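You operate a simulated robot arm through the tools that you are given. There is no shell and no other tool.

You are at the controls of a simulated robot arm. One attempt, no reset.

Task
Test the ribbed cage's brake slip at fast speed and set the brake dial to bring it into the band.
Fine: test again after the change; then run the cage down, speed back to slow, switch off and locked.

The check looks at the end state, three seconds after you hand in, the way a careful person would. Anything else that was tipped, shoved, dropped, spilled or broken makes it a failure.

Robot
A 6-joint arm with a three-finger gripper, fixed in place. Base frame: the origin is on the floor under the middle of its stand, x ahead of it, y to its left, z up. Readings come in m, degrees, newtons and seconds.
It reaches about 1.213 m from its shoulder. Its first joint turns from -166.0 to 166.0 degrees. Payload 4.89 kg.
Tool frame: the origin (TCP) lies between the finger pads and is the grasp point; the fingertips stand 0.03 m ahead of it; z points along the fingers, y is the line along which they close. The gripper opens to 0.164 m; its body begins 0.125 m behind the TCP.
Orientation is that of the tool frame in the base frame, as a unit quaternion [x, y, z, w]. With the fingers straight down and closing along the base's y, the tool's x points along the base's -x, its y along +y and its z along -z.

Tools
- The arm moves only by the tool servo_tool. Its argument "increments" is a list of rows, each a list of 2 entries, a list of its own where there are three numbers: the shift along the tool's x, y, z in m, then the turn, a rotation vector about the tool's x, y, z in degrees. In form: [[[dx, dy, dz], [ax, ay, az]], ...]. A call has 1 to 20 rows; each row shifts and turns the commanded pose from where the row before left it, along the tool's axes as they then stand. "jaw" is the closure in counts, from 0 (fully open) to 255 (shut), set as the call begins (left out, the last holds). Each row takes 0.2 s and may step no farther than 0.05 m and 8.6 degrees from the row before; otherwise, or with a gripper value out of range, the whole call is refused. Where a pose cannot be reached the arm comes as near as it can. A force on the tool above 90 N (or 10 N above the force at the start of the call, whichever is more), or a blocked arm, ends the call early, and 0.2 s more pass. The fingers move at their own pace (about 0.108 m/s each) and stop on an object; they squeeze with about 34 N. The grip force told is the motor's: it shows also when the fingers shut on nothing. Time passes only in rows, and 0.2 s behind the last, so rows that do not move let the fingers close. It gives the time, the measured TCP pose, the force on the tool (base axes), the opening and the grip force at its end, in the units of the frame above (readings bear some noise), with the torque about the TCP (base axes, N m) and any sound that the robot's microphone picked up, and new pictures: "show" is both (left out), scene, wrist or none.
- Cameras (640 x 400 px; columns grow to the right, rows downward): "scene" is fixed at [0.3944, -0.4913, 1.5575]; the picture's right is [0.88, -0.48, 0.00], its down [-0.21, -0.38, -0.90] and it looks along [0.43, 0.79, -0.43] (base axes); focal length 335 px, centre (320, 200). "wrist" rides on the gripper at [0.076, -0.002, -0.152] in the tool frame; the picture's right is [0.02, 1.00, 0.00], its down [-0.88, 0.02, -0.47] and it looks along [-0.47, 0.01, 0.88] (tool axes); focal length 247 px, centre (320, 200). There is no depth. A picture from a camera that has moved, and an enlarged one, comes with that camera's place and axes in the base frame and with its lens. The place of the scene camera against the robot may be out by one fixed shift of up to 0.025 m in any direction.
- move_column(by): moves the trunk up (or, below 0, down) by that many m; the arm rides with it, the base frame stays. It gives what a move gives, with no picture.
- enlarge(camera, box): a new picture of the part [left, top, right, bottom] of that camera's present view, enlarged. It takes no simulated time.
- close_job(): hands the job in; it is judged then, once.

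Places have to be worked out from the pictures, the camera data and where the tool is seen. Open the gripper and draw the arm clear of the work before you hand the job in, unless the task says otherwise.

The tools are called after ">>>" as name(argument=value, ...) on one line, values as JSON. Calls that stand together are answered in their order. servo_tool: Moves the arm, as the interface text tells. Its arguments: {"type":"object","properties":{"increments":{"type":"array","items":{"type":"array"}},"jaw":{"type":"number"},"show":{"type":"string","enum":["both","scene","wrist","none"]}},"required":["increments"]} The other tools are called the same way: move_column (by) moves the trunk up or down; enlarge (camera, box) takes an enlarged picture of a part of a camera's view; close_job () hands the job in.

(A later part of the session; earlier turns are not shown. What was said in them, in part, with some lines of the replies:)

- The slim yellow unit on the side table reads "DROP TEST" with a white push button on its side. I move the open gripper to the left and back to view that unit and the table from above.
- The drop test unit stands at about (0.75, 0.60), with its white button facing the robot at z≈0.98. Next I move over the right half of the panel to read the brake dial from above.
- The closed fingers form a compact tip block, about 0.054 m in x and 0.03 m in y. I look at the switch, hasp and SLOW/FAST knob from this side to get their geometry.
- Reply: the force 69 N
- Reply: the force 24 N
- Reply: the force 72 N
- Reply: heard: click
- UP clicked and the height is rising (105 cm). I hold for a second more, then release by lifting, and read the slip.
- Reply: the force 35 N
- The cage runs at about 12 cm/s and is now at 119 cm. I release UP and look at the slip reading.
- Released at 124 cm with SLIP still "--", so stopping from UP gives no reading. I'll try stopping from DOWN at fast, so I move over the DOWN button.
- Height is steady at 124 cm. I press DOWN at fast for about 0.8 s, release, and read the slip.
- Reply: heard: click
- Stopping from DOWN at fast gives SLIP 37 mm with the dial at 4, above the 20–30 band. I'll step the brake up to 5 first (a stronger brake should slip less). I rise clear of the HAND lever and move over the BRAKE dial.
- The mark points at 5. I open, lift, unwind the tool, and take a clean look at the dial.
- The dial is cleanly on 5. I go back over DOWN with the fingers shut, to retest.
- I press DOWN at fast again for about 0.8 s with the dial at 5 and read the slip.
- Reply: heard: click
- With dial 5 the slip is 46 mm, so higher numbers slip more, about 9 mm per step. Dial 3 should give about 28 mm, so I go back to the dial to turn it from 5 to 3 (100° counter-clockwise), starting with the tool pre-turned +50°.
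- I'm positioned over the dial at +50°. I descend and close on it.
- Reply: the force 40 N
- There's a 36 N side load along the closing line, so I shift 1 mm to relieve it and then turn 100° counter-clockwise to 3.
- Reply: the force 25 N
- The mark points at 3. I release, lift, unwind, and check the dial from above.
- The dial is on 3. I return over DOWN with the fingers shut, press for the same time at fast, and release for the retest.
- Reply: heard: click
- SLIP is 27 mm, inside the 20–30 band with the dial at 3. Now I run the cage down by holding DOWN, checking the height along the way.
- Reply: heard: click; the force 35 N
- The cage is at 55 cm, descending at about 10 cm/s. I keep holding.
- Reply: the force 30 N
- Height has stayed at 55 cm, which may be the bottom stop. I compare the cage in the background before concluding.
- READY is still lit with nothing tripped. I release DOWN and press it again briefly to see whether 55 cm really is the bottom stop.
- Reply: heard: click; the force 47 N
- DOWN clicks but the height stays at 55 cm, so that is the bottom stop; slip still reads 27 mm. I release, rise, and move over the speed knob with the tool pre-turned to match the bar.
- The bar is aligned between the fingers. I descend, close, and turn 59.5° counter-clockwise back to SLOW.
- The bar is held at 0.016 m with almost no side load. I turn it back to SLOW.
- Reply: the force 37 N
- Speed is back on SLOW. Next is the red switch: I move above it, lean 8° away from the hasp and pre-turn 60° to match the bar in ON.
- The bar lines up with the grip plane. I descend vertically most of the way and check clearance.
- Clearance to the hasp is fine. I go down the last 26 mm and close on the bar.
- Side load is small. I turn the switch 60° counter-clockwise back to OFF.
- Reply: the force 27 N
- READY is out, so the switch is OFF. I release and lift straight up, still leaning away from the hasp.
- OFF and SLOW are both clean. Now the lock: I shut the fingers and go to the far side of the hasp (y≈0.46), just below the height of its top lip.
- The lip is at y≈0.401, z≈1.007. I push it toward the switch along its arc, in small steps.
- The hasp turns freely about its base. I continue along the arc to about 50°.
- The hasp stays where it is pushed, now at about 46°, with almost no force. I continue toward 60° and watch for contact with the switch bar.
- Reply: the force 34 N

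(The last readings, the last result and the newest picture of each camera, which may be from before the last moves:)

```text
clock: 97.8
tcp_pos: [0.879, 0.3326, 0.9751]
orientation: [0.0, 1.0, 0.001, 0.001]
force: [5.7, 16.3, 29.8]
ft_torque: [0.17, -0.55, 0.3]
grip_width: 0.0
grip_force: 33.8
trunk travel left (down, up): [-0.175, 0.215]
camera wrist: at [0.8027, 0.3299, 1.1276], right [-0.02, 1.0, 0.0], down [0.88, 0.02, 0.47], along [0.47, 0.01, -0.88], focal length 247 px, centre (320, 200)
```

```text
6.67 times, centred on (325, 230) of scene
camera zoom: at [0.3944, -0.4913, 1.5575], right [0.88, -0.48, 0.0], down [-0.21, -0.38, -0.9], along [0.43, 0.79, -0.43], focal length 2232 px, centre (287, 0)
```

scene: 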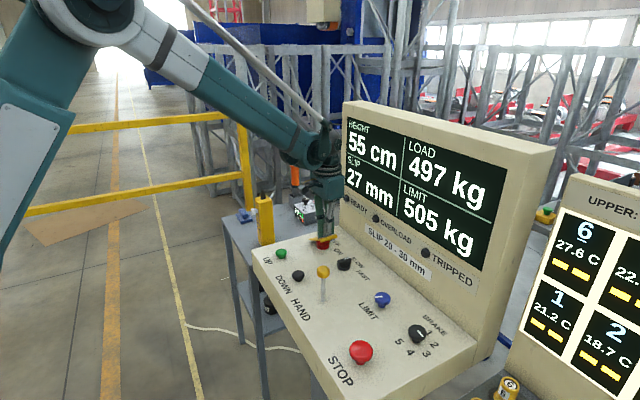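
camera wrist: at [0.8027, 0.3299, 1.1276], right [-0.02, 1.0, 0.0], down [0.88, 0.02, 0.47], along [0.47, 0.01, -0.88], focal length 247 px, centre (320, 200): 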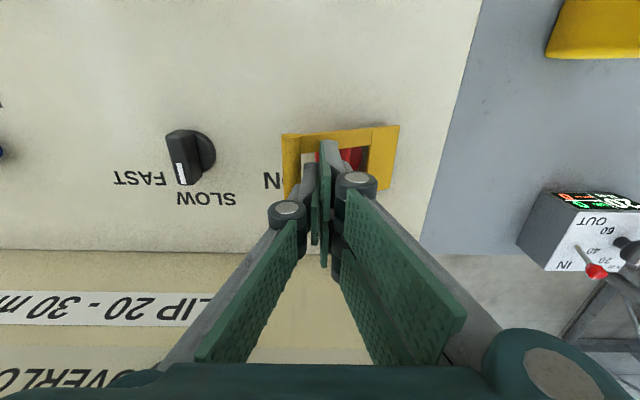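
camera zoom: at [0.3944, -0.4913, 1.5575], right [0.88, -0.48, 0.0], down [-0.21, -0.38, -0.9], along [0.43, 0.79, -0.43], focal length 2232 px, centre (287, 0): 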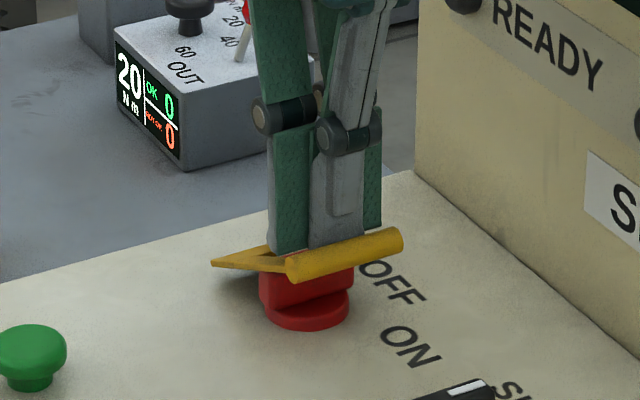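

At about 58° the hasp meets resistance (30 N), seemingly resting over the switch bar. I back off and look at how it sits.

>>> servo_tool(increments=[[[0, 0.003, -0.02], [0, 0, 0]], [[0, 0, -0.03], [0, 0, 0]], [[0, 0, -0.04], [0, 0, 0]], [[0.03, 0, -0.02], [0, 0, 0]], [[0, 0, 0], [0, 0, 0]]], show="both")

>>> enlarge(camera="wrist", box=[230, 100, 430, 225])

>>> enlarge(camera="scene", box=[290, 200, 370, 260])

```text
clock: 99.0
tcp_pos: [0.8483, 0.3332, 1.0837]
orientation: [0.0, 1.0, 0.0, 0.0]
force: [0.6, 0.4, 0.8]
ft_torque: [0.04, -0.08, 0.01]
grip_width: 0.0
grip_force: 33.8
trunk travel left (down, up): [-0.175, 0.215]
camera wrist: at [0.7719, 0.3309, 1.2356], right [-0.02, 1.0, 0.0], down [0.88, 0.02, 0.47], along [0.47, 0.01, -0.88], focal length 247 px, centre (320, 200)
```

scene: 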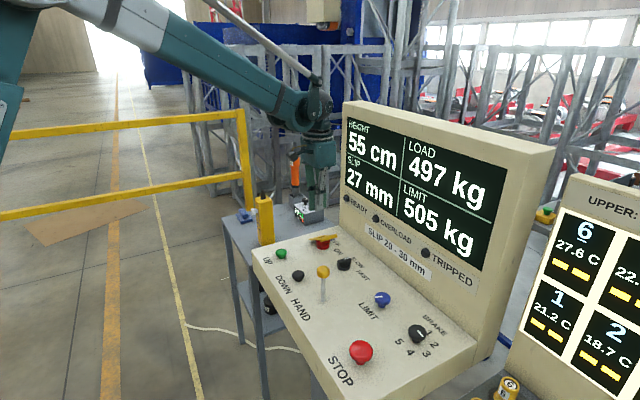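
wrist: 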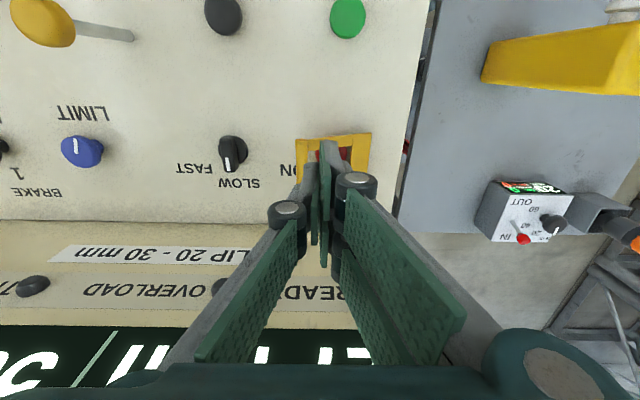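

```text
3.20 times, centred on (330, 162) of wrist
camera zoom: at [0.7719, 0.3309, 1.2356], right [-0.02, 1.0, 0.0], down [0.88, 0.02, 0.47], along [0.47, 0.01, -0.88], focal length 790 px, centre (288, 320)
```

zoom: 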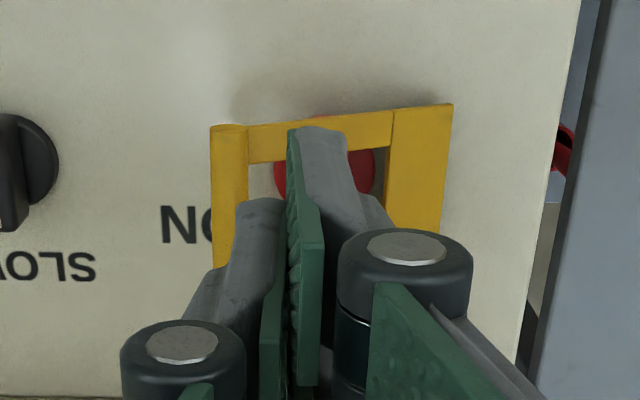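

```text
6.67 times, centred on (330, 230) of scene
camera zoom: at [0.3944, -0.4913, 1.5575], right [0.88, -0.48, 0.0], down [-0.21, -0.38, -0.9], along [0.43, 0.79, -0.43], focal length 2232 px, centre (253, 0)
```

zoom: 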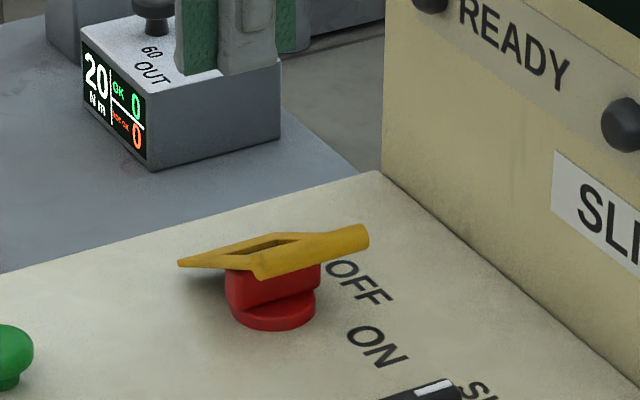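

I open the gripper and back away to get an unobstructed look at the hasp over the switch.

>>> servo_tool(increments=[[[0.03, 0.003, -0.02], [0, 0, 0]], [[0.04, 0.003, -0.02], [0, 0, 0]], [[0.04, 0.003, 0], [0, 0, 0]], [[0.04, 0.003, 0], [0, 0, 0]], [[0, 0, 0], [0, 0, 0]], [[0, 0, 0], [0, 0, 0]], [[0, 0, 0], [0, 0, 0]]], jaw=0, show="wrist")

>>> enlarge(camera="wrist", box=[260, 140, 400, 240])

>>> enlarge(camera="scene", box=[300, 220, 350, 260])

```text
clock: 100.6
tcp_pos: [0.7004, 0.349, 1.1236]
orientation: [-0.001, 1.0, 0.0, 0.0]
force: [0.4, -0.5, -0.1]
ft_torque: [-0.02, 0.04, 0.01]
grip_width: 0.1642
grip_force: 0.1
trunk travel left (down, up): [-0.175, 0.215]
camera wrist: at [0.6239, 0.3466, 1.2761], right [-0.02, 1.0, 0.0], down [0.88, 0.02, 0.47], along [0.47, 0.01, -0.88], focal length 247 px, centre (320, 200)
```

wrist: 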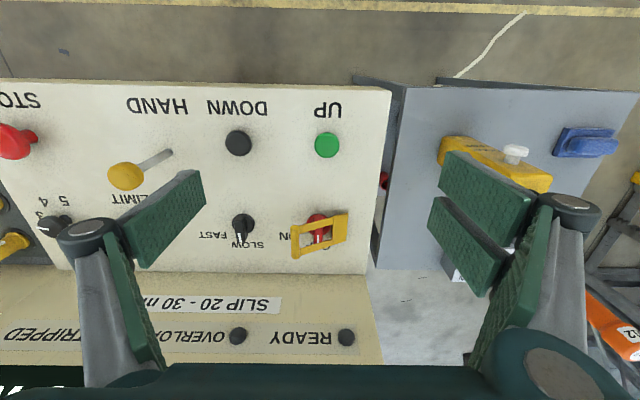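

```text
4.00 times, centred on (330, 190) of wrist
camera zoom: at [0.6239, 0.3466, 1.2761], right [-0.02, 1.0, 0.0], down [0.88, 0.02, 0.47], along [0.47, 0.01, -0.88], focal length 988 px, centre (280, 240)
```

zoom: 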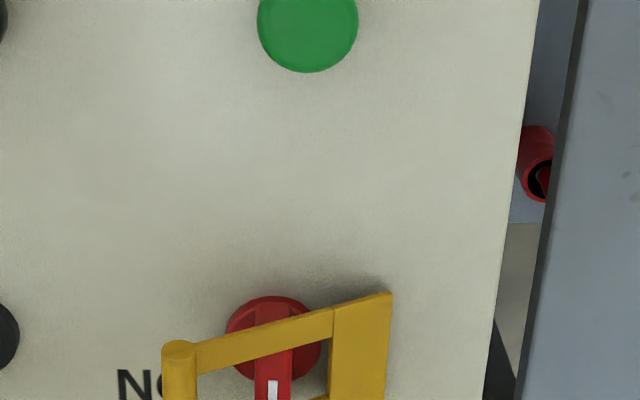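

```text
10.00 times, centred on (325, 240) of scene
camera zoom: at [0.3944, -0.4913, 1.5575], right [0.88, -0.48, 0.0], down [-0.21, -0.38, -0.9], along [0.43, 0.79, -0.43], focal length 3348 px, centre (270, -200)
```

zoom: 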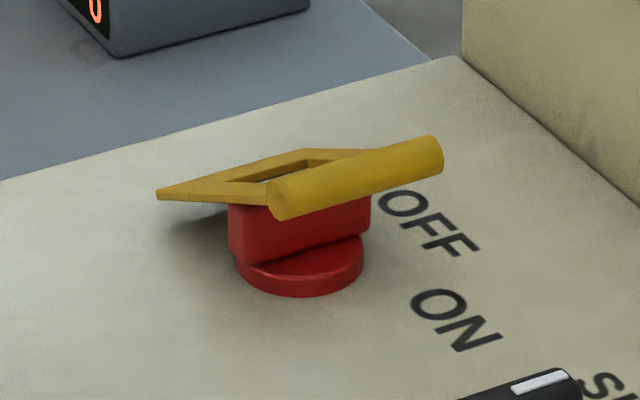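

>>> enlarge(camera="wrist", box=[270, 190, 370, 270])

```text
5.00 times, centred on (320, 230) of wrist
camera zoom: at [0.6239, 0.3466, 1.2761], right [-0.02, 1.0, 0.0], down [0.88, 0.02, 0.47], along [0.47, 0.01, -0.88], focal length 1235 px, centre (320, 50)
```

zoom: 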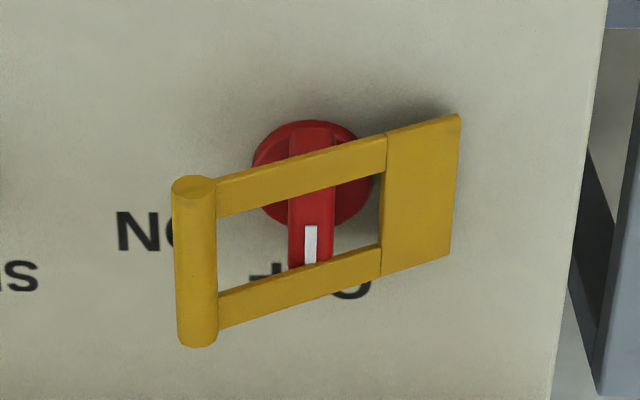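

The hasp lies over the switch bar at about 58° from upright. To be sure it is fully home, I'll press gently on its lip from above with shut fingers; first I hover over the lip.

>>> servo_tool(increments=[[[-0.0447, -0.00725, 0], [0, 0, 0]], [[-0.0447, -0.00725, 0], [0, 0, 0]], [[-0.0447, -0.00725, 0], [0, 0, 0]], [[-0.0448, -0.00725, 0], [0, 0, 0]], [[0, 0, 0.04], [0, 0, 0]], [[0, 0, 0.04], [0, 0, 0]], [[0, 0, 0.04], [0, 0, 0]], [[0, 0, 0], [0, 0, 0]]], jaw=255, show="wrist")

>>> enlarge(camera="scene", box=[290, 190, 370, 260])

```text
clock: 102.4
tcp_pos: [0.8783, 0.3194, 1.0012]
orientation: [-0.001, 1.0, 0.0, -0.001]
force: [0.8, 0.3, -0.6]
ft_torque: [0.0, 0.05, 0.03]
grip_width: 0.0002
grip_force: 34.0
trunk travel left (down, up): [-0.175, 0.215]
camera wrist: at [0.8019, 0.316, 1.1546], right [-0.02, 1.0, 0.0], down [0.88, 0.02, 0.47], along [0.47, 0.01, -0.88], focal length 247 px, centre (320, 200)
```

wrist: 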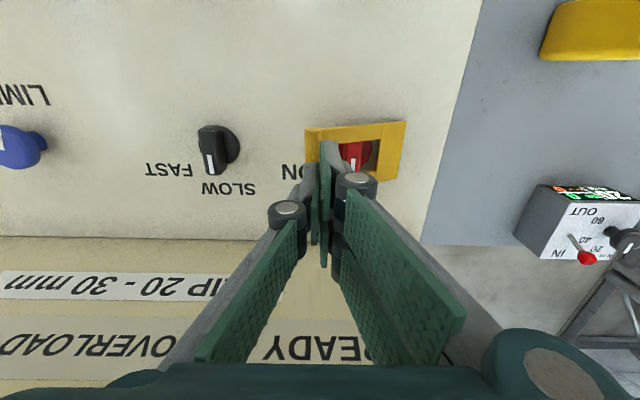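

```text
5.71 times, centred on (330, 225) of scene
camera zoom: at [0.3944, -0.4913, 1.5575], right [0.88, -0.48, 0.0], down [-0.21, -0.38, -0.9], along [0.43, 0.79, -0.43], focal length 1913 px, centre (263, 57)
```

zoom: 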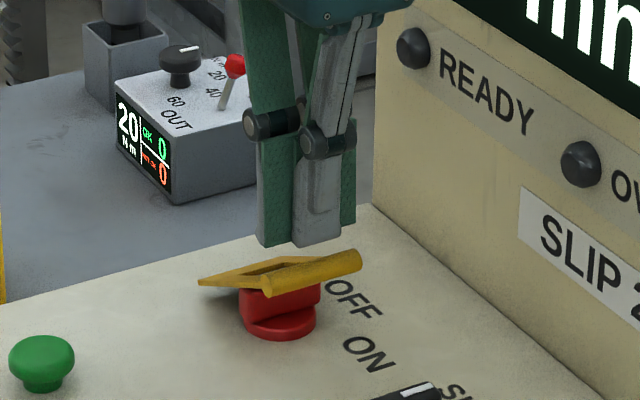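

The tips hover about 1 cm above the lip. I press down in small steps.

>>> servo_tool(increments=[[[0, 0, 0.008], [0, 0, 0]], [[0, 0, 0.003], [0, 0, 0]], [[0, 0, 0], [0, 0, 0]]], show="none")

>>> servo_tool(increments=[[[0, 0, 0.002], [0, 0, 0]], [[0, 0, 0.002], [0, 0, 0]], [[0, 0, 0], [0, 0, 0]]], show="none")

```text
clock: 103.2
tcp_pos: [0.8776, 0.3189, 0.991]
orientation: [0.0, 1.0, 0.0, 0.0]
force: [-0.2, 0.2, -0.1]
ft_torque: [-0.01, -0.02, -0.01]
grip_width: 0.0001
grip_force: 34.4
trunk travel left (down, up): [-0.175, 0.215]
```

```text
clock: 104.0
tcp_pos: [0.8791, 0.318, 0.9884]
orientation: [0.0, 1.0, 0.0, 0.0]
force: [0.3, -0.4, 3.1]
ft_torque: [-0.04, 0.03, -0.03]
grip_width: 0.0002
grip_force: 34.0
trunk travel left (down, up): [-0.175, 0.215]
```

Contact is just starting (3 N). I press a few millimetres more.

>>> servo_tool(increments=[[[0, 0, 0.002], [0, 0, 0]], [[0, 0, 0], [0, 0, 0]]], show="none")

>>> servo_tool(increments=[[[0, 0, 0.002], [0, 0, 0]], [[0, 0, 0], [0, 0, 0]]], show="scene")

>>> enlarge(camera="scene", box=[290, 190, 370, 260])

```text
clock: 104.6
tcp_pos: [0.8765, 0.3189, 0.987]
orientation: [0.001, 1.0, 0.0, 0.001]
force: [3.2, -4.6, 20.1]
ft_torque: [-0.19, 0.14, 0.08]
grip_width: 0.0
grip_force: 33.9
trunk travel left (down, up): [-0.175, 0.215]
```

```text
clock: 105.2
tcp_pos: [0.8774, 0.3178, 0.9853]
orientation: [0.0, 1.0, 0.0, 0.001]
force: [6.2, -3.0, 34.9]
ft_torque: [-0.31, 0.33, 0.08]
grip_width: 0.0
grip_force: 33.9
trunk travel left (down, up): [-0.175, 0.215]
```

scene: 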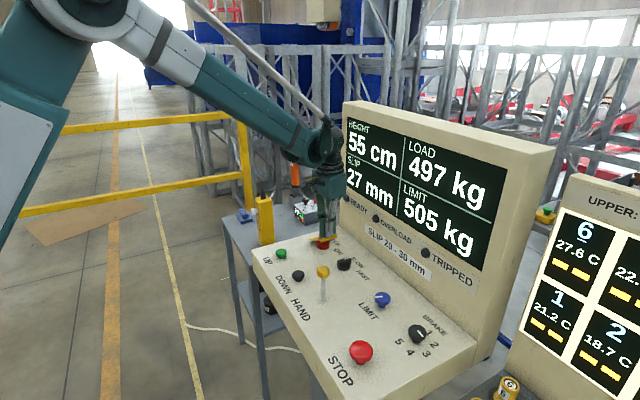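

```text
5.71 times, centred on (330, 225) of scene
camera zoom: at [0.3944, -0.4913, 1.5575], right [0.88, -0.48, 0.0], down [-0.21, -0.38, -0.9], along [0.43, 0.79, -0.43], focal length 1913 px, centre (263, 57)
```

zoom: 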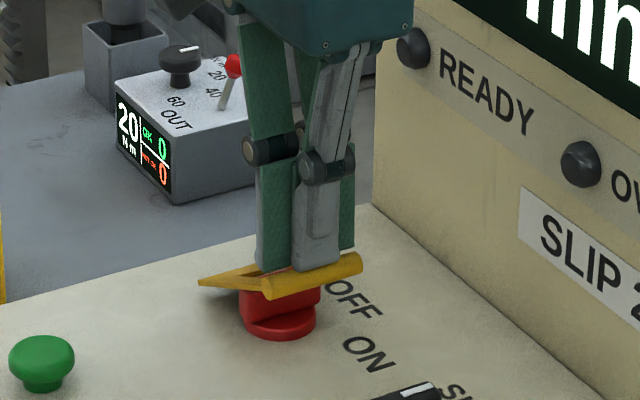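

The lip is hard against its stop (35 N for about 2 mm), so the hasp is fully down over the OFF switch. I lift off, back away, and inspect the hasp plus the red item at the panel's side.

>>> servo_tool(increments=[[[0, 0, -0.03], [0, 0, 0]], [[0, 0, -0.04], [0, 0, 0]], [[0, 0, -0.04], [0, 0, 0]], [[0.045, 0.01, -0.02], [0, 0, 0]], [[0.045, 0.01, 0], [0, 0, 0]], [[0.045, 0.01, 0], [0, 0, 0]], [[0.045, 0.01, 0], [0, 0, 0]], [[0.02, 0.03, 0], [0, 0, 0]], [[0, 0, 0], [0, 0, 0]]], jaw=0, show="both")

>>> enlarge(camera="wrist", box=[240, 130, 400, 250])

>>> enlarge(camera="scene", box=[300, 220, 350, 260])

```text
refused: row 4 steps farther than a row can; nothing moved
```

```text
3.33 times, centred on (320, 190) of wrist
camera zoom: at [0.8009, 0.3156, 1.1388], right [-0.02, 1.0, 0.0], down [0.88, 0.02, 0.47], along [0.47, 0.01, -0.88], focal length 823 px, centre (320, 233)
```

zoom: 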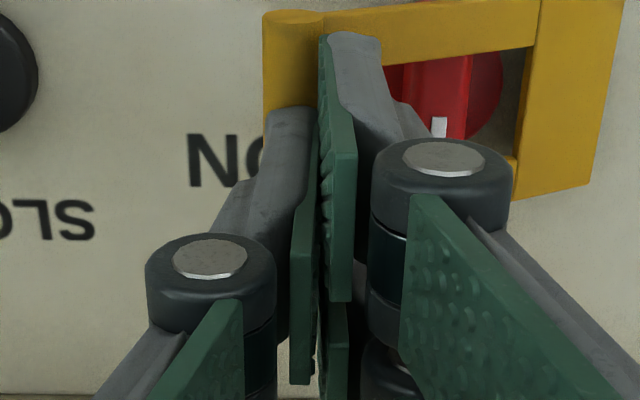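

```text
10.00 times, centred on (325, 240) of scene
camera zoom: at [0.3944, -0.4913, 1.5575], right [0.88, -0.48, 0.0], down [-0.21, -0.38, -0.9], along [0.43, 0.79, -0.43], focal length 3348 px, centre (270, -200)
```

zoom: 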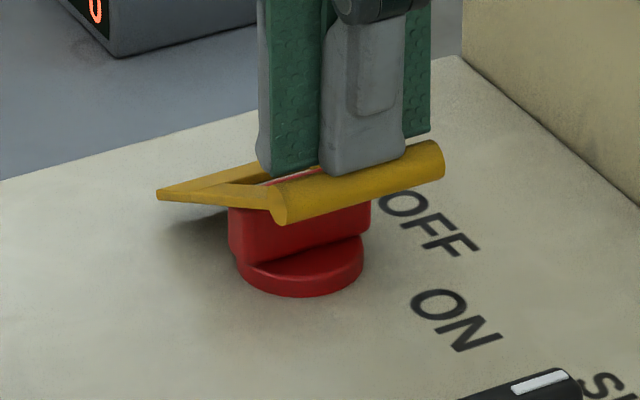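

The call was refused, so nothing moved and I'm still pressing at 35 N. I press slightly further, staying well under the limit, to see whether the hasp snaps home.

>>> servo_tool(increments=[[[0, 0, 0.002], [0, 0, 0]], [[0, 0, 0], [0, 0, 0]]], show="none")

>>> enlarge(camera="scene", box=[300, 220, 350, 260])

```text
clock: 105.8
tcp_pos: [0.8772, 0.3182, 0.985]
orientation: [0.0, 1.0, 0.0, 0.001]
force: [5.6, -4.1, 55.8]
ft_torque: [-0.46, 0.57, 0.07]
grip_width: 0.0002
grip_force: 33.7
trunk travel left (down, up): [-0.175, 0.215]
```

```text
10.00 times, centred on (325, 240) of scene
camera zoom: at [0.3944, -0.4913, 1.5575], right [0.88, -0.48, 0.0], down [-0.21, -0.38, -0.9], along [0.43, 0.79, -0.43], focal length 3348 px, centre (270, -200)
```

zoom: 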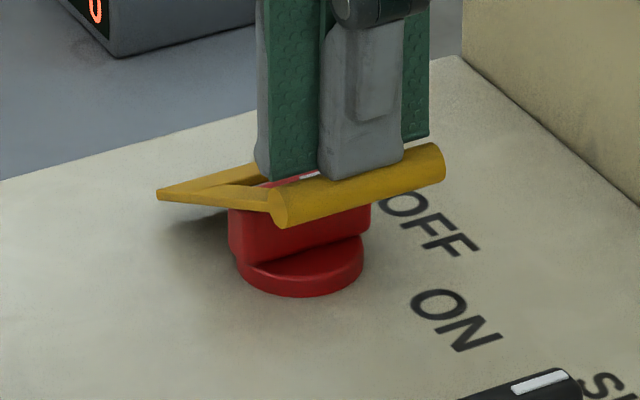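

No snap; the force just rises against a firm stop. I release the press, lift, and back off for a clear look.

>>> servo_tool(increments=[[[0, 0, -0.03], [0, 0, 0]], [[0, 0, -0.04], [0, 0, 0]], [[0, 0, -0.04], [0, 0, 0]], [[0.04, 0.01, -0.02], [0, 0, 0]], [[0.045, 0.01, 0], [0, 0, 0]], [[0.045, 0.01, 0], [0, 0, 0]], [[0.045, 0.01, 0], [0, 0, 0]], [[0.02, 0.03, 0], [0, 0, 0]], [[0, 0, 0], [0, 0, 0]]], jaw=0, show="both")

>>> enlarge(camera="wrist", box=[240, 150, 400, 270])

>>> enlarge(camera="scene", box=[300, 220, 350, 260])

```text
clock: 107.8
tcp_pos: [0.6803, 0.3907, 1.1125]
orientation: [0.0, 1.0, 0.0, -0.001]
force: [-0.8, 0.0, 1.0]
ft_torque: [0.04, -0.09, 0.03]
grip_width: 0.164
grip_force: 0.0
trunk travel left (down, up): [-0.175, 0.215]
camera wrist: at [0.6054, 0.3876, 1.2657], right [-0.02, 1.0, 0.0], down [0.88, 0.02, 0.47], along [0.47, 0.01, -0.88], focal length 247 px, centre (320, 200)
```

scene: 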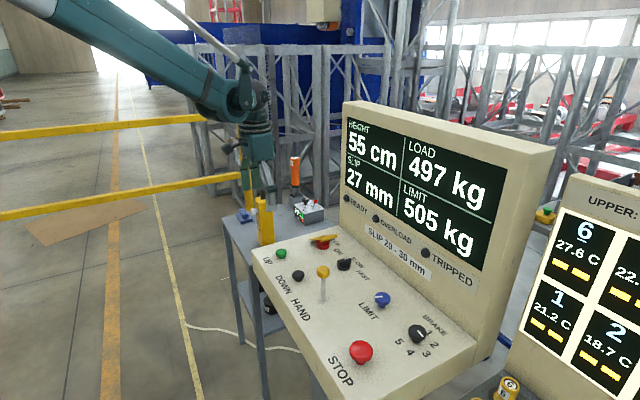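
wrist: 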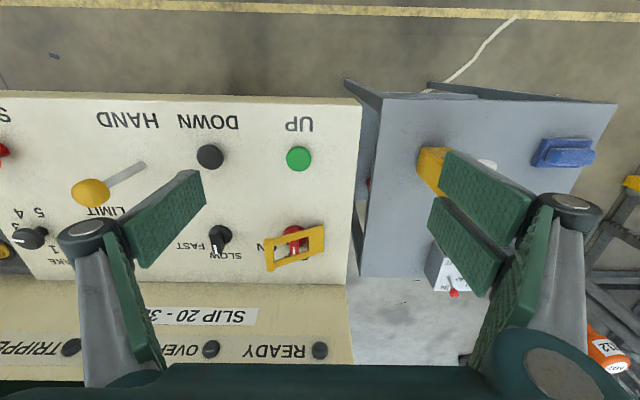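

```text
3.33 times, centred on (320, 210) of wrist
camera zoom: at [0.6054, 0.3876, 1.2657], right [-0.02, 1.0, 0.0], down [0.88, 0.02, 0.47], along [0.47, 0.01, -0.88], focal length 823 px, centre (320, 167)
```

zoom: 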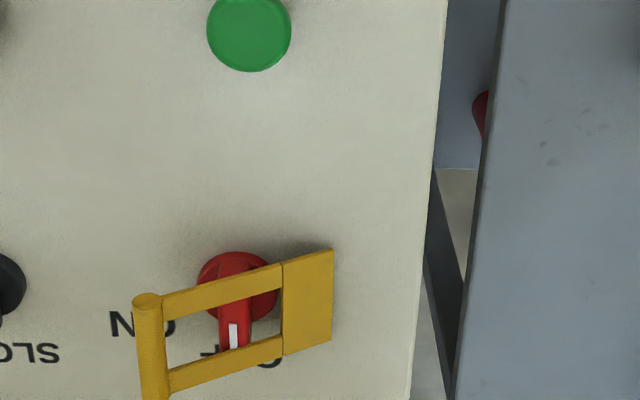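

```text
10.00 times, centred on (325, 240) of scene
camera zoom: at [0.3944, -0.4913, 1.5575], right [0.88, -0.48, 0.0], down [-0.21, -0.38, -0.9], along [0.43, 0.79, -0.43], focal length 3348 px, centre (270, -200)
```

zoom: 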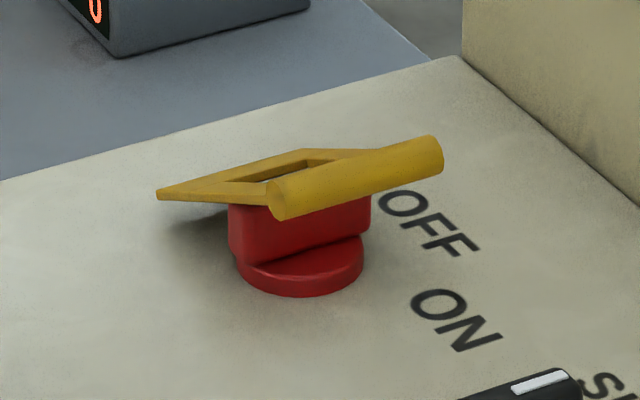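

The hasp rests stably over the OFF handle, where its sloping plate would block the handle from turning to ON. I check the red item at the panel's left side and the knobs once more.

>>> enlarge(camera="wrist", box=[340, 150, 400, 230])

>>> enlarge(camera="wrist", box=[0, 190, 160, 290])

>>> enlarge(camera="scene", box=[220, 180, 340, 280])

>>> enlarge(camera="scene", box=[380, 270, 480, 370])

```text
5.00 times, centred on (370, 190) of wrist
camera zoom: at [0.6054, 0.3876, 1.2657], right [-0.02, 1.0, 0.0], down [0.88, 0.02, 0.47], along [0.47, 0.01, -0.88], focal length 1235 px, centre (70, 250)
```

zoom: 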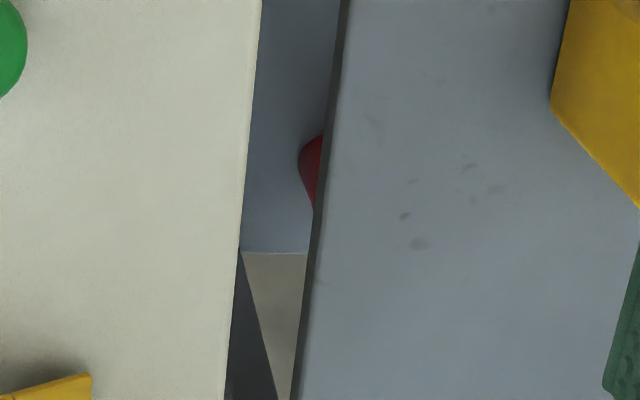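

```text
4.00 times, centred on (80, 240) of wrist
camera zoom: at [0.6054, 0.3876, 1.2657], right [-0.02, 1.0, 0.0], down [0.88, 0.02, 0.47], along [0.47, 0.01, -0.88], focal length 988 px, centre (1280, 40)
```

zoom: 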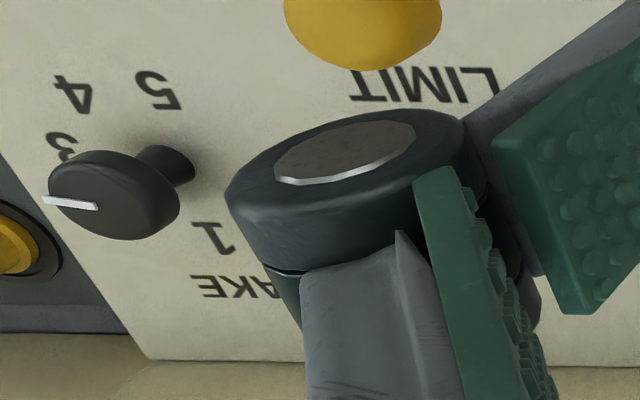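

```text
4.00 times, centred on (280, 230) of scene
camera zoom: at [0.3944, -0.4913, 1.5575], right [0.88, -0.48, 0.0], down [-0.21, -0.38, -0.9], along [0.43, 0.79, -0.43], focal length 1339 px, centre (480, 80)
```

zoom: 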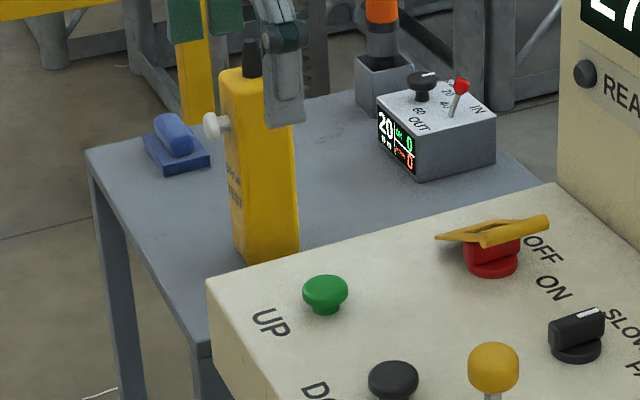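

```text
4.00 times, centred on (430, 320) of scene
camera zoom: at [0.3944, -0.4913, 1.5575], right [0.88, -0.48, 0.0], down [-0.21, -0.38, -0.9], along [0.43, 0.79, -0.43], focal length 1339 px, centre (-120, -280)
```

zoom: 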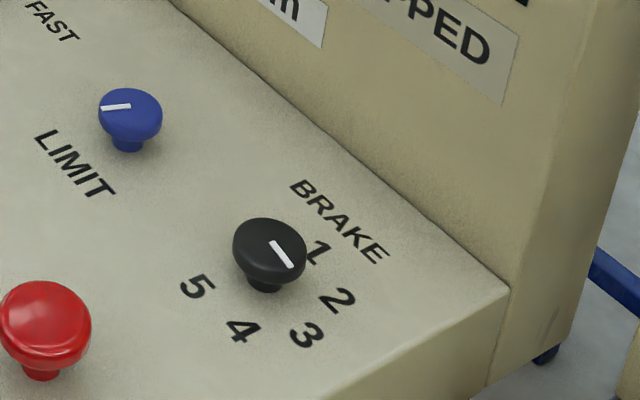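

All controls look right: dial 3, SLOW, OFF, hasp down. Before handing in I'd like to see the cage itself, to confirm that 55 cm is its landing, so I raise and pitch the wrist camera to look outward over the display.

>>> servo_tool(increments=[[[0.025, 0, -0.0375], [0, 0, 0]], [[0.025, 0, -0.0375], [0, 0, 0]], [[0.025, 0, -0.0375], [0, 0, 0]], [[0.025, 0, -0.0375], [0, 0, 0]], [[0.025, 0, -0.0375], [0, 0, 0]], [[0.025, 0, -0.0375], [0, 0, 0]], [[0.025, 0, -0.0375], [0, 0, 0]], [[0.025, 0, -0.0375], [0, 0, 0]], [[0, 0, 0], [0, -8.5, 0]], [[0, 0, 0], [0, -8.5, 0]], [[0, 0, 0], [0, -8.5, 0]], [[0, 0, 0], [0, -8.5, 0]], [[0, 0, 0], [0, -8.5, 0]], [[0, 0, 0], [0, -8.5, 0]], [[0, 0, 0], [0, 0, 0]]], show="both")

```text
clock: 111.0
tcp_pos: [0.483, 0.3879, 1.4115]
orientation: [0.0, 0.902, 0.0, 0.431]
force: [-0.5, -1.0, -0.3]
ft_torque: [0.05, 0.01, 0.04]
grip_width: 0.1641
grip_force: 0.0
trunk travel left (down, up): [-0.175, 0.215]
camera wrist: at [0.3165, 0.3859, 1.4486], right [-0.01, 1.0, -0.02], down [0.19, 0.02, 0.98], along [0.98, 0.01, -0.19], focal length 247 px, centre (320, 200)
```

scene: 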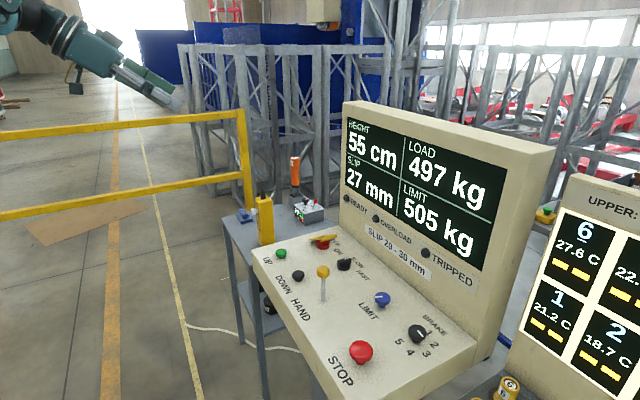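
wrist: 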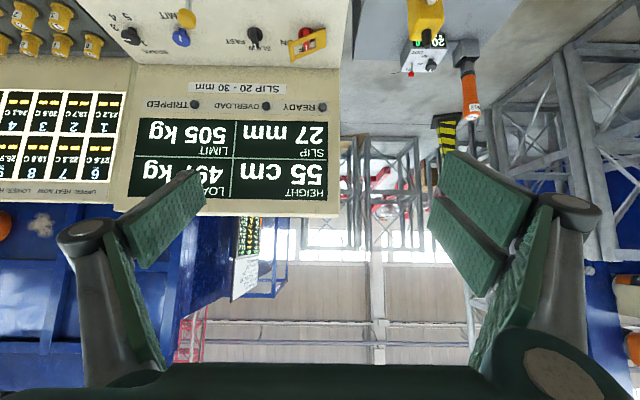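

The view is inverted but shows the hall behind the display. I enlarge parts of it to find the cages.

>>> enlarge(camera="wrist", box=[150, 180, 450, 368])

>>> enlarge(camera="wrist", box=[0, 180, 200, 390])

>>> enlarge(camera="wrist", box=[330, 100, 640, 370])

>>> enlarge(camera="scene", box=[130, 0, 450, 210])

```text
2.13 times, centred on (300, 274) of wrist
camera zoom: at [0.3165, 0.3859, 1.4486], right [-0.01, 1.0, -0.02], down [0.19, 0.02, 0.98], along [0.98, 0.01, -0.19], focal length 526 px, centre (363, 43)
```

zoom: 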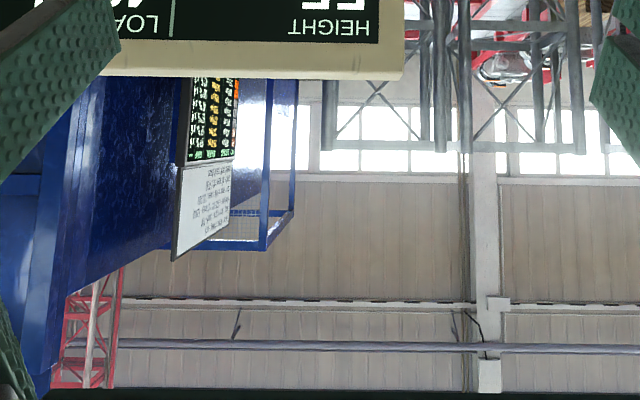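

```text
1.90 times, centred on (100, 285) of wrist
camera zoom: at [0.3165, 0.3859, 1.4486], right [-0.01, 1.0, -0.02], down [0.19, 0.02, 0.98], along [0.98, 0.01, -0.19], focal length 470 px, centre (739, 38)
```

zoom: 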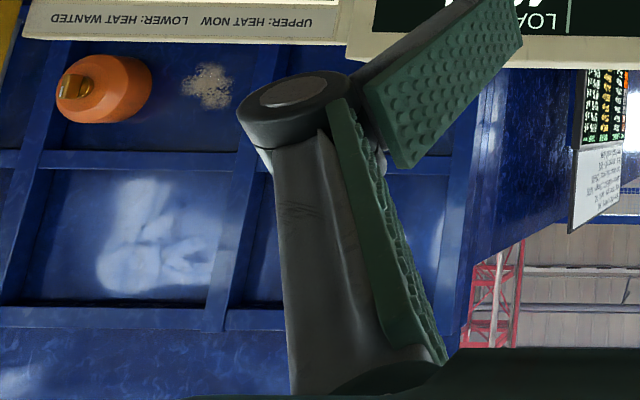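

```text
1.48 times, centred on (485, 235) of wrist
camera zoom: at [0.3165, 0.3859, 1.4486], right [-0.01, 1.0, -0.02], down [0.19, 0.02, 0.98], along [0.98, 0.01, -0.19], focal length 366 px, centre (76, 148)
```

zoom: 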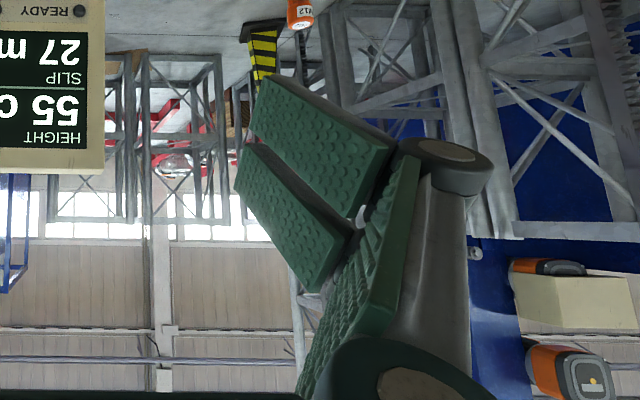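

```text
1.90 times, centred on (290, 105) of scene
camera zoom: at [0.3944, -0.4913, 1.5575], right [0.88, -0.48, 0.0], down [-0.21, -0.38, -0.9], along [0.43, 0.79, -0.43], focal length 638 px, centre (377, 381)
```

zoom: 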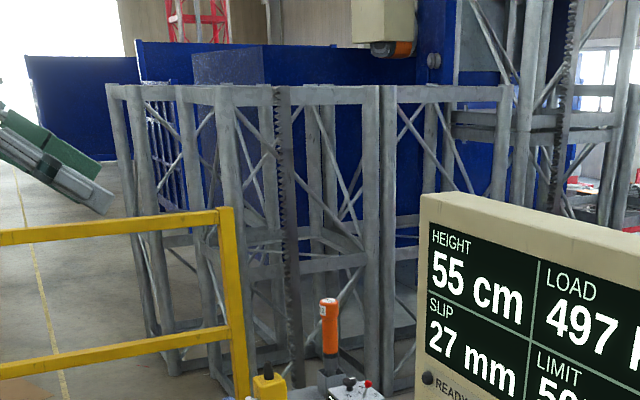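

There's a ribbed blue structure behind the displays on the right. I compare the scene view there with my first picture to see whether that is the cage that moved.

>>> enlarge(camera="scene", box=[480, 160, 640, 400])

>>> enlarge(camera="scene", box=[330, 0, 640, 200])

>>> enlarge(camera="wrist", box=[0, 0, 320, 220])

```text
1.67 times, centred on (560, 280) of scene
camera zoom: at [0.3944, -0.4913, 1.5575], right [0.88, -0.48, 0.0], down [-0.21, -0.38, -0.9], along [0.43, 0.79, -0.43], focal length 558 px, centre (-80, 67)
```

zoom: 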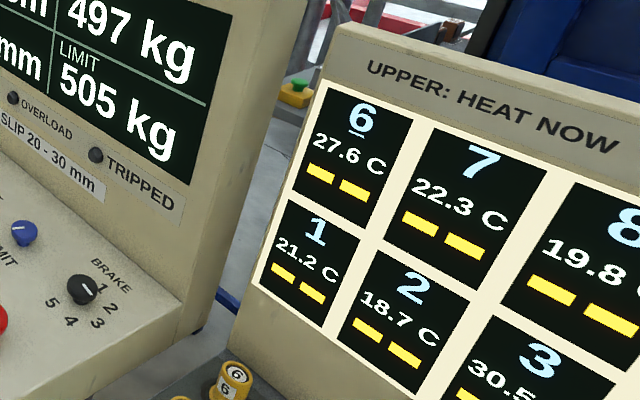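

```text
2.00 times, centred on (485, 100) of scene
camera zoom: at [0.3944, -0.4913, 1.5575], right [0.88, -0.48, 0.0], down [-0.21, -0.38, -0.9], along [0.43, 0.79, -0.43], focal length 670 px, centre (-10, 400)
```

zoom: 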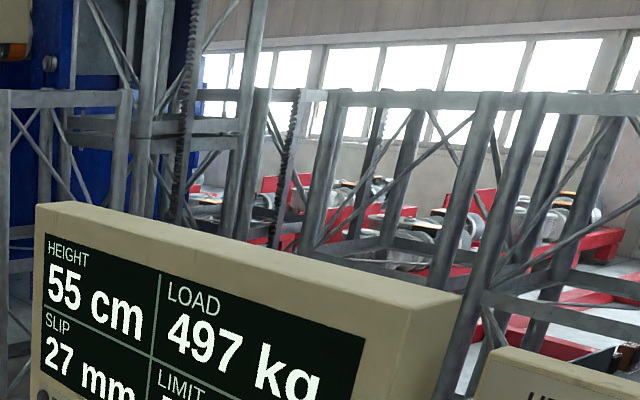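

```text
1.82 times, centred on (160, 110) of wrist
camera zoom: at [0.3165, 0.3859, 1.4486], right [-0.01, 1.0, -0.02], down [0.19, 0.02, 0.98], along [0.98, 0.01, -0.19], focal length 449 px, centre (611, 364)
```

zoom: 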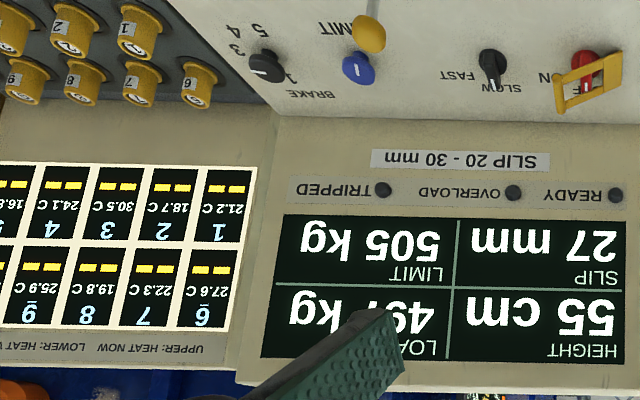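

The ribbed blue structure lies to the right behind the heat board. I yaw the camera about 42° right to see it whole.

>>> servo_tool(increments=[[[0, 0, 0], [6.6, 0, 5.35]], [[0, 0, 0], [6.6, 0, 5.35]], [[0, 0, 0], [6.6, 0, 5.35]], [[0, 0, 0], [6.6, 0, 5.35]], [[0, 0, 0], [6.6, 0, 5.35]], [[0, 0, 0], [0, 0, 0]]], show="wrist")

>>> enlarge(camera="wrist", box=[100, 100, 500, 370])

```text
clock: 112.4
tcp_pos: [0.4818, 0.3892, 1.4115]
orientation: [0.328, 0.841, -0.156, 0.401]
force: [0.5, 1.1, -0.7]
ft_torque: [-0.07, 0.05, -0.08]
grip_width: 0.1638
grip_force: 0.1
trunk travel left (down, up): [-0.175, 0.215]
camera wrist: at [0.3594, 0.4995, 1.4484], right [0.67, 0.75, -0.02], down [0.15, -0.11, 0.98], along [0.73, -0.66, -0.19], focal length 247 px, centre (320, 200)
```

wrist: 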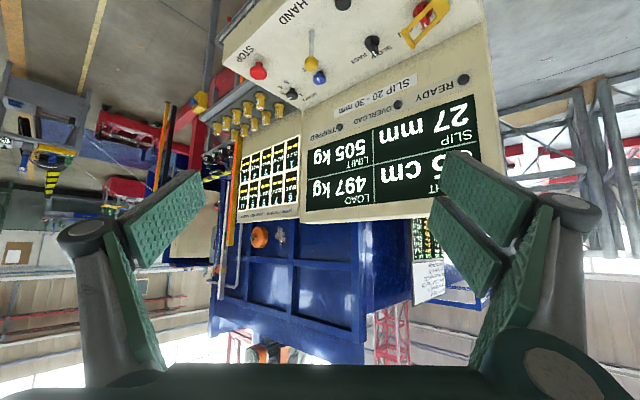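

```text
1.48 times, centred on (300, 235) of wrist
camera zoom: at [0.3594, 0.4995, 1.4484], right [0.67, 0.75, -0.02], down [0.15, -0.11, 0.98], along [0.73, -0.66, -0.19], focal length 366 px, centre (350, 148)
```

zoom: 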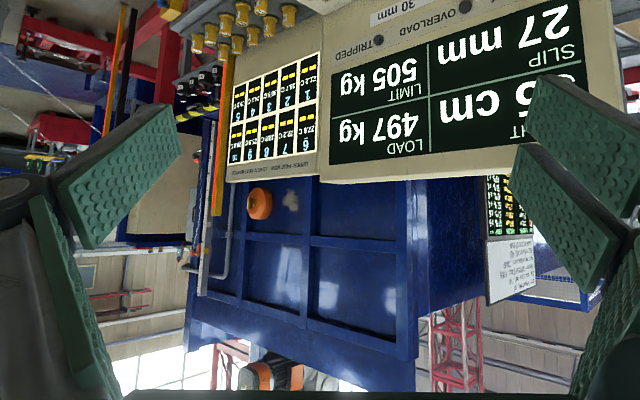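

That blue box belongs to another machine and hangs still. I yaw left to look at the hoist by the mast, where the cage should be.

>>> servo_tool(increments=[[[0, 0, 0], [-6.6, 0, -5.35]], [[0, 0, 0], [-6.6, 0, -5.35]], [[0, 0, 0], [-6.6, 0, -5.35]], [[0, 0, 0], [-6.6, 0, -5.35]], [[0, 0, 0], [-6.6, 0, -5.35]], [[0, 0, 0], [-6.6, 0, -5.35]], [[0, 0, 0], [-6.6, 0, -5.35]], [[0, 0, 0], [-6.6, 0, -5.35]], [[0, 0, 0], [-6.6, 0, -5.35]], [[0, 0, 0], [-6.6, 0, -5.35]], [[0, 0, 0], [0, 0, 0]]], show="wrist")

>>> enlarge(camera="wrist", box=[150, 60, 450, 360])

```text
clock: 114.8
tcp_pos: [0.4832, 0.3892, 1.4109]
orientation: [-0.327, 0.841, 0.156, 0.401]
force: [0.6, 0.4, 0.5]
ft_torque: [0.0, -0.02, 0.0]
grip_width: 0.1639
grip_force: 0.2
trunk travel left (down, up): [-0.175, 0.215]
camera wrist: at [0.3619, 0.2737, 1.4487], right [-0.69, 0.73, -0.02], down [0.12, 0.14, 0.98], along [0.72, 0.67, -0.19], focal length 247 px, centre (320, 200)
```

wrist: 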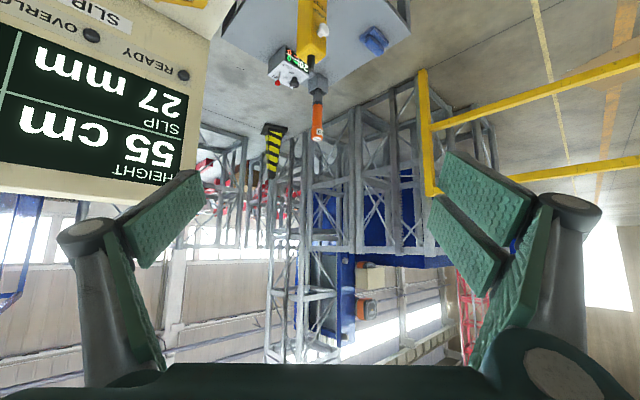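

```text
1.33 times, centred on (300, 210) of wrist
camera zoom: at [0.3619, 0.2737, 1.4487], right [-0.69, 0.73, -0.02], down [0.12, 0.14, 0.98], along [0.72, 0.67, -0.19], focal length 329 px, centre (347, 187)
```

zoom: 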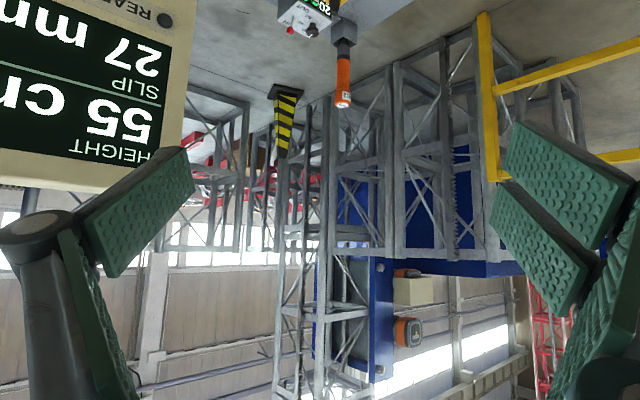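

The hoist stands by its mast and nothing looks out of place; DOWN had no further effect, so 55 cm is the lower stop. Now I want a low side view of the hasp and handle, so I yaw back and bring the camera down in front of the panel.

>>> servo_tool(increments=[[[0, 0, 0], [6.6, 0, 5.35]], [[0, 0, 0], [6.6, 0, 5.35]], [[0, 0, 0], [6.6, 0, 5.35]], [[0, 0, 0], [6.6, 0, 5.35]], [[0, 0, 0], [6.6, 0, 5.35]], [[0.02246, -0.004, 0.0358], [0, 0, 0]], [[0.02246, -0.004, 0.0358], [0, 0, 0]], [[0.02246, -0.004, 0.0358], [0, 0, 0]], [[0.02246, -0.004, 0.0358], [0, 0, 0]], [[0.02246, -0.004, 0.0358], [0, 0, 0]], [[0.02246, -0.004, 0.0358], [0, 0, 0]], [[0.02246, -0.004, 0.0358], [0, 0, 0]], [[0.02246, -0.004, 0.0358], [0, 0, 0]], [[0.02246, -0.004, 0.0358], [0, 0, 0]], [[0.02246, -0.004, 0.0358], [0, 0, 0]], [[0, 0, 0], [0, 0, 0]]], show="both")

>>> enlarge(camera="wrist", box=[270, 120, 390, 200])

```text
clock: 118.2
tcp_pos: [0.6217, 0.3497, 1.0121]
orientation: [0.0, 0.902, 0.0, 0.431]
force: [-0.2, 0.1, -0.6]
ft_torque: [-0.06, -0.02, -0.08]
grip_width: 0.1639
grip_force: 0.0
trunk travel left (down, up): [-0.175, 0.215]
camera wrist: at [0.4557, 0.3474, 1.0499], right [-0.01, 1.0, -0.02], down [0.19, 0.02, 0.98], along [0.98, 0.01, -0.19], focal length 247 px, centre (320, 200)
```

scene: 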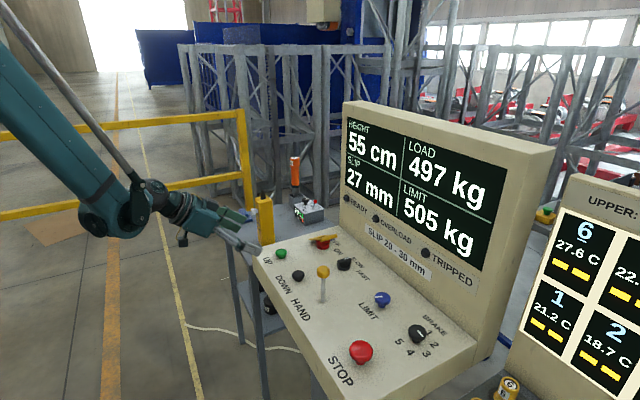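
wrist: 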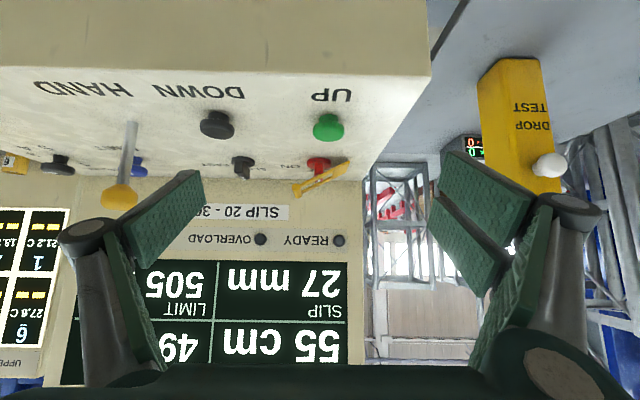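

```text
5.00 times, centred on (330, 160) of wrist
camera zoom: at [0.4557, 0.3474, 1.0499], right [-0.01, 1.0, -0.02], down [0.19, 0.02, 0.98], along [0.98, 0.01, -0.19], focal length 1235 px, centre (270, 400)
```

zoom: 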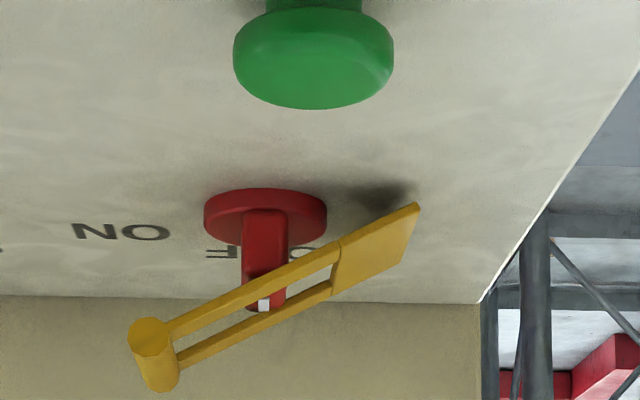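

The side view shows the hasp lying right down on the OFF handle at about 61° from upright, as far as it can go, blocking the handle. Everything else is in place, so I draw the open gripper up and away from the work.

>>> servo_tool(increments=[[[-0.0197, -0.0125, -0.0352], [0, 0, 0]], [[-0.0197, -0.0125, -0.0352], [0, 0, 0]], [[-0.0197, -0.0125, -0.0352], [0, 0, 0]], [[-0.0197, -0.0125, -0.0352], [0, 0, 0]], [[-0.0197, -0.0125, -0.0352], [0, 0, 0]], [[-0.0197, -0.0125, -0.0352], [0, 0, 0]], [[-0.0197, -0.0125, -0.0352], [0, 0, 0]], [[-0.0197, -0.0125, -0.0352], [0, 0, 0]], [[0, 0, 0], [0, 8.5, 0]], [[0, 0, 0], [0, 8.5, 0]], [[0, 0, 0], [0, 8.5, 0]], [[0, 0, 0], [0, 8.5, 0]], [[0, 0, 0], [0, 8.5, 0]], [[0, 0, 0], [0, 8.5, 0]], [[0, 0, 0], [0, 0, 0]]], jaw=0, show="both")

>>> enlarge(camera="scene", box=[230, 180, 390, 300])

>>> enlarge(camera="wrist", box=[120, 120, 460, 360])

>>> enlarge(camera="scene", box=[330, 90, 530, 290])

```text
clock: 121.4
tcp_pos: [0.4996, 0.2484, 1.3105]
orientation: [0.0, 1.0, 0.0, -0.001]
force: [0.3, 0.3, -0.2]
ft_torque: [-0.08, 0.14, -0.01]
grip_width: 0.164
grip_force: 0.0
trunk travel left (down, up): [-0.175, 0.215]
camera wrist: at [0.4252, 0.2458, 1.464], right [-0.02, 1.0, 0.0], down [0.88, 0.02, 0.47], along [0.47, 0.01, -0.88], focal length 247 px, centre (320, 200)
```

scene: 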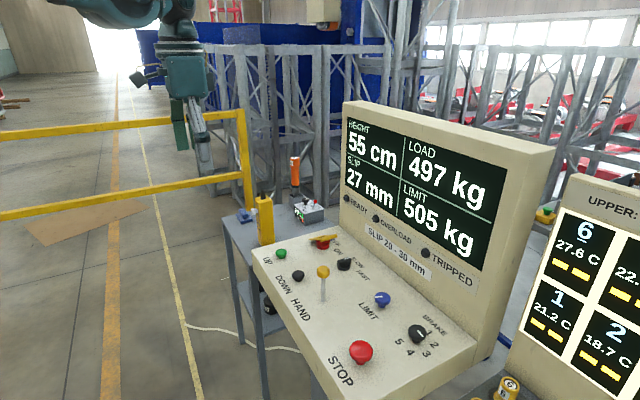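
wrist: 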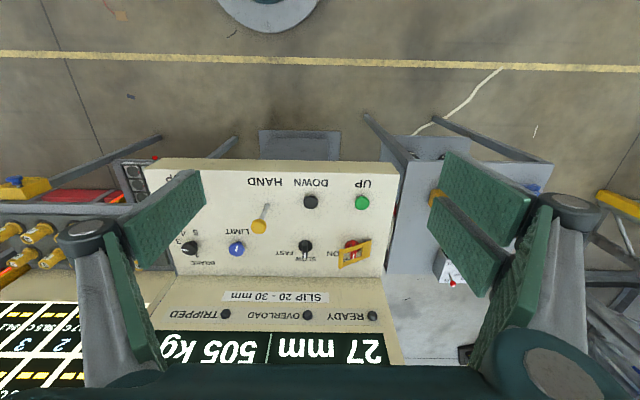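

```text
3.33 times, centred on (310, 240) of scene
camera zoom: at [0.3944, -0.4913, 1.5575], right [0.88, -0.48, 0.0], down [-0.21, -0.38, -0.9], along [0.43, 0.79, -0.43], focal length 1116 px, centre (353, 67)
```

zoom: 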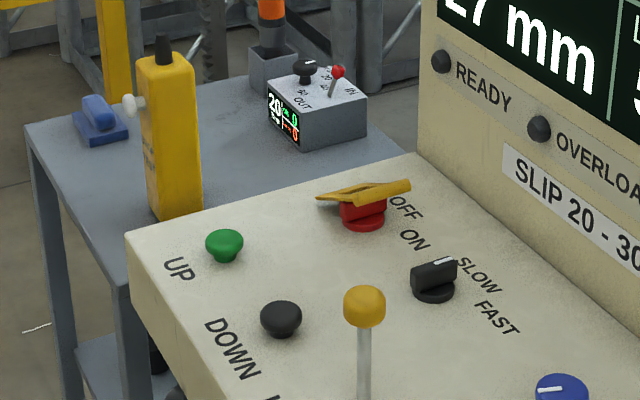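

```text
1.67 times, centred on (290, 240) of wrist
camera zoom: at [0.4252, 0.2458, 1.464], right [-0.02, 1.0, 0.0], down [0.88, 0.02, 0.47], along [0.47, 0.01, -0.88], focal length 412 px, centre (370, 133)
```

zoom: 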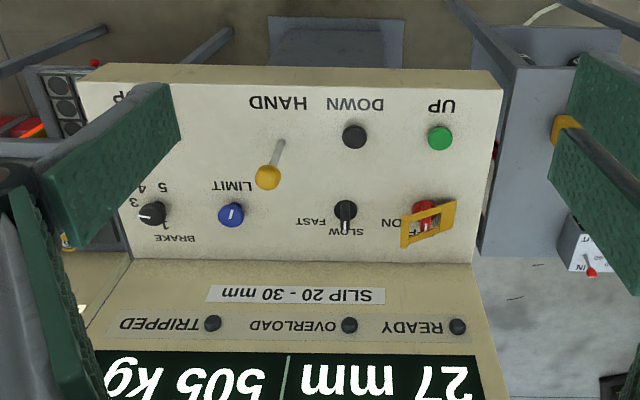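

```text
2.00 times, centred on (430, 190) of scene
camera zoom: at [0.3944, -0.4913, 1.5575], right [0.88, -0.48, 0.0], down [-0.21, -0.38, -0.9], along [0.43, 0.79, -0.43], focal length 670 px, centre (100, 220)
```

zoom: 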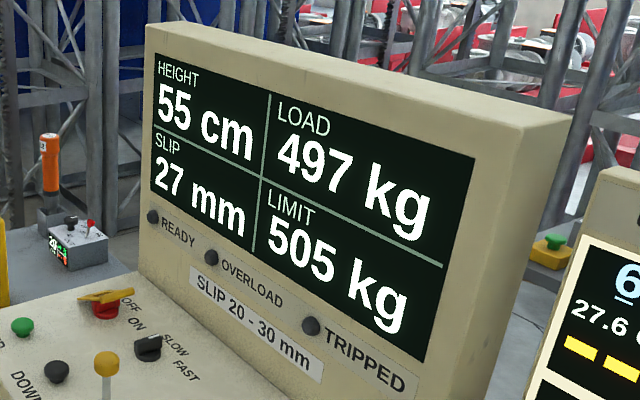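

Final state: brake dial on 3, slip retested at 27 mm at fast speed (band 20–30), and the cage run down to its lower stop. Speed is on SLOW, the switch is OFF with the hasp folded over it, nothing else has been disturbed, and the open gripper is clear. I hand in the job.

>>> close_job()

```text
The job is handed in.
```

I set the brake dial to 3, which brings the slip at fast speed to 27 mm, inside the 20–30 mm band. I've handed the job in; no verdict came back.

| Dial setting | Slip at fast speed |
|---|---|
| 4 (as found) | 37 mm |
| 5 | 46 mm |
| 3 (final) | 27 mm |

The slip only shows when the cage is stopped from a fast DOWN run, so each test was done that way. I tried 5 first, and it made the slip worse.

After the last test:
- **Cage:** I held DOWN until it stopped at a displayed 55 cm. Pressing DOWN again at fast speed did nothing, so I took that as the bottom stop. I couldn't pick out the cage in the cameras to confirm it, and I didn't try going lower at slow speed.
- **Speed and switch:** The speed knob is back on SLOW and the switch is OFF. The READY lamp is out, and OVERLOAD and TRIPPED are dark.
- **Lock:** The yellow hasp is folded over the switch handle. It rests against the handle at about 60° from upright rather than flat, and did not latch or go further when I pressed on it.

As far as the cameras show, nothing else was moved, and the gripper is open and clear of the panel.
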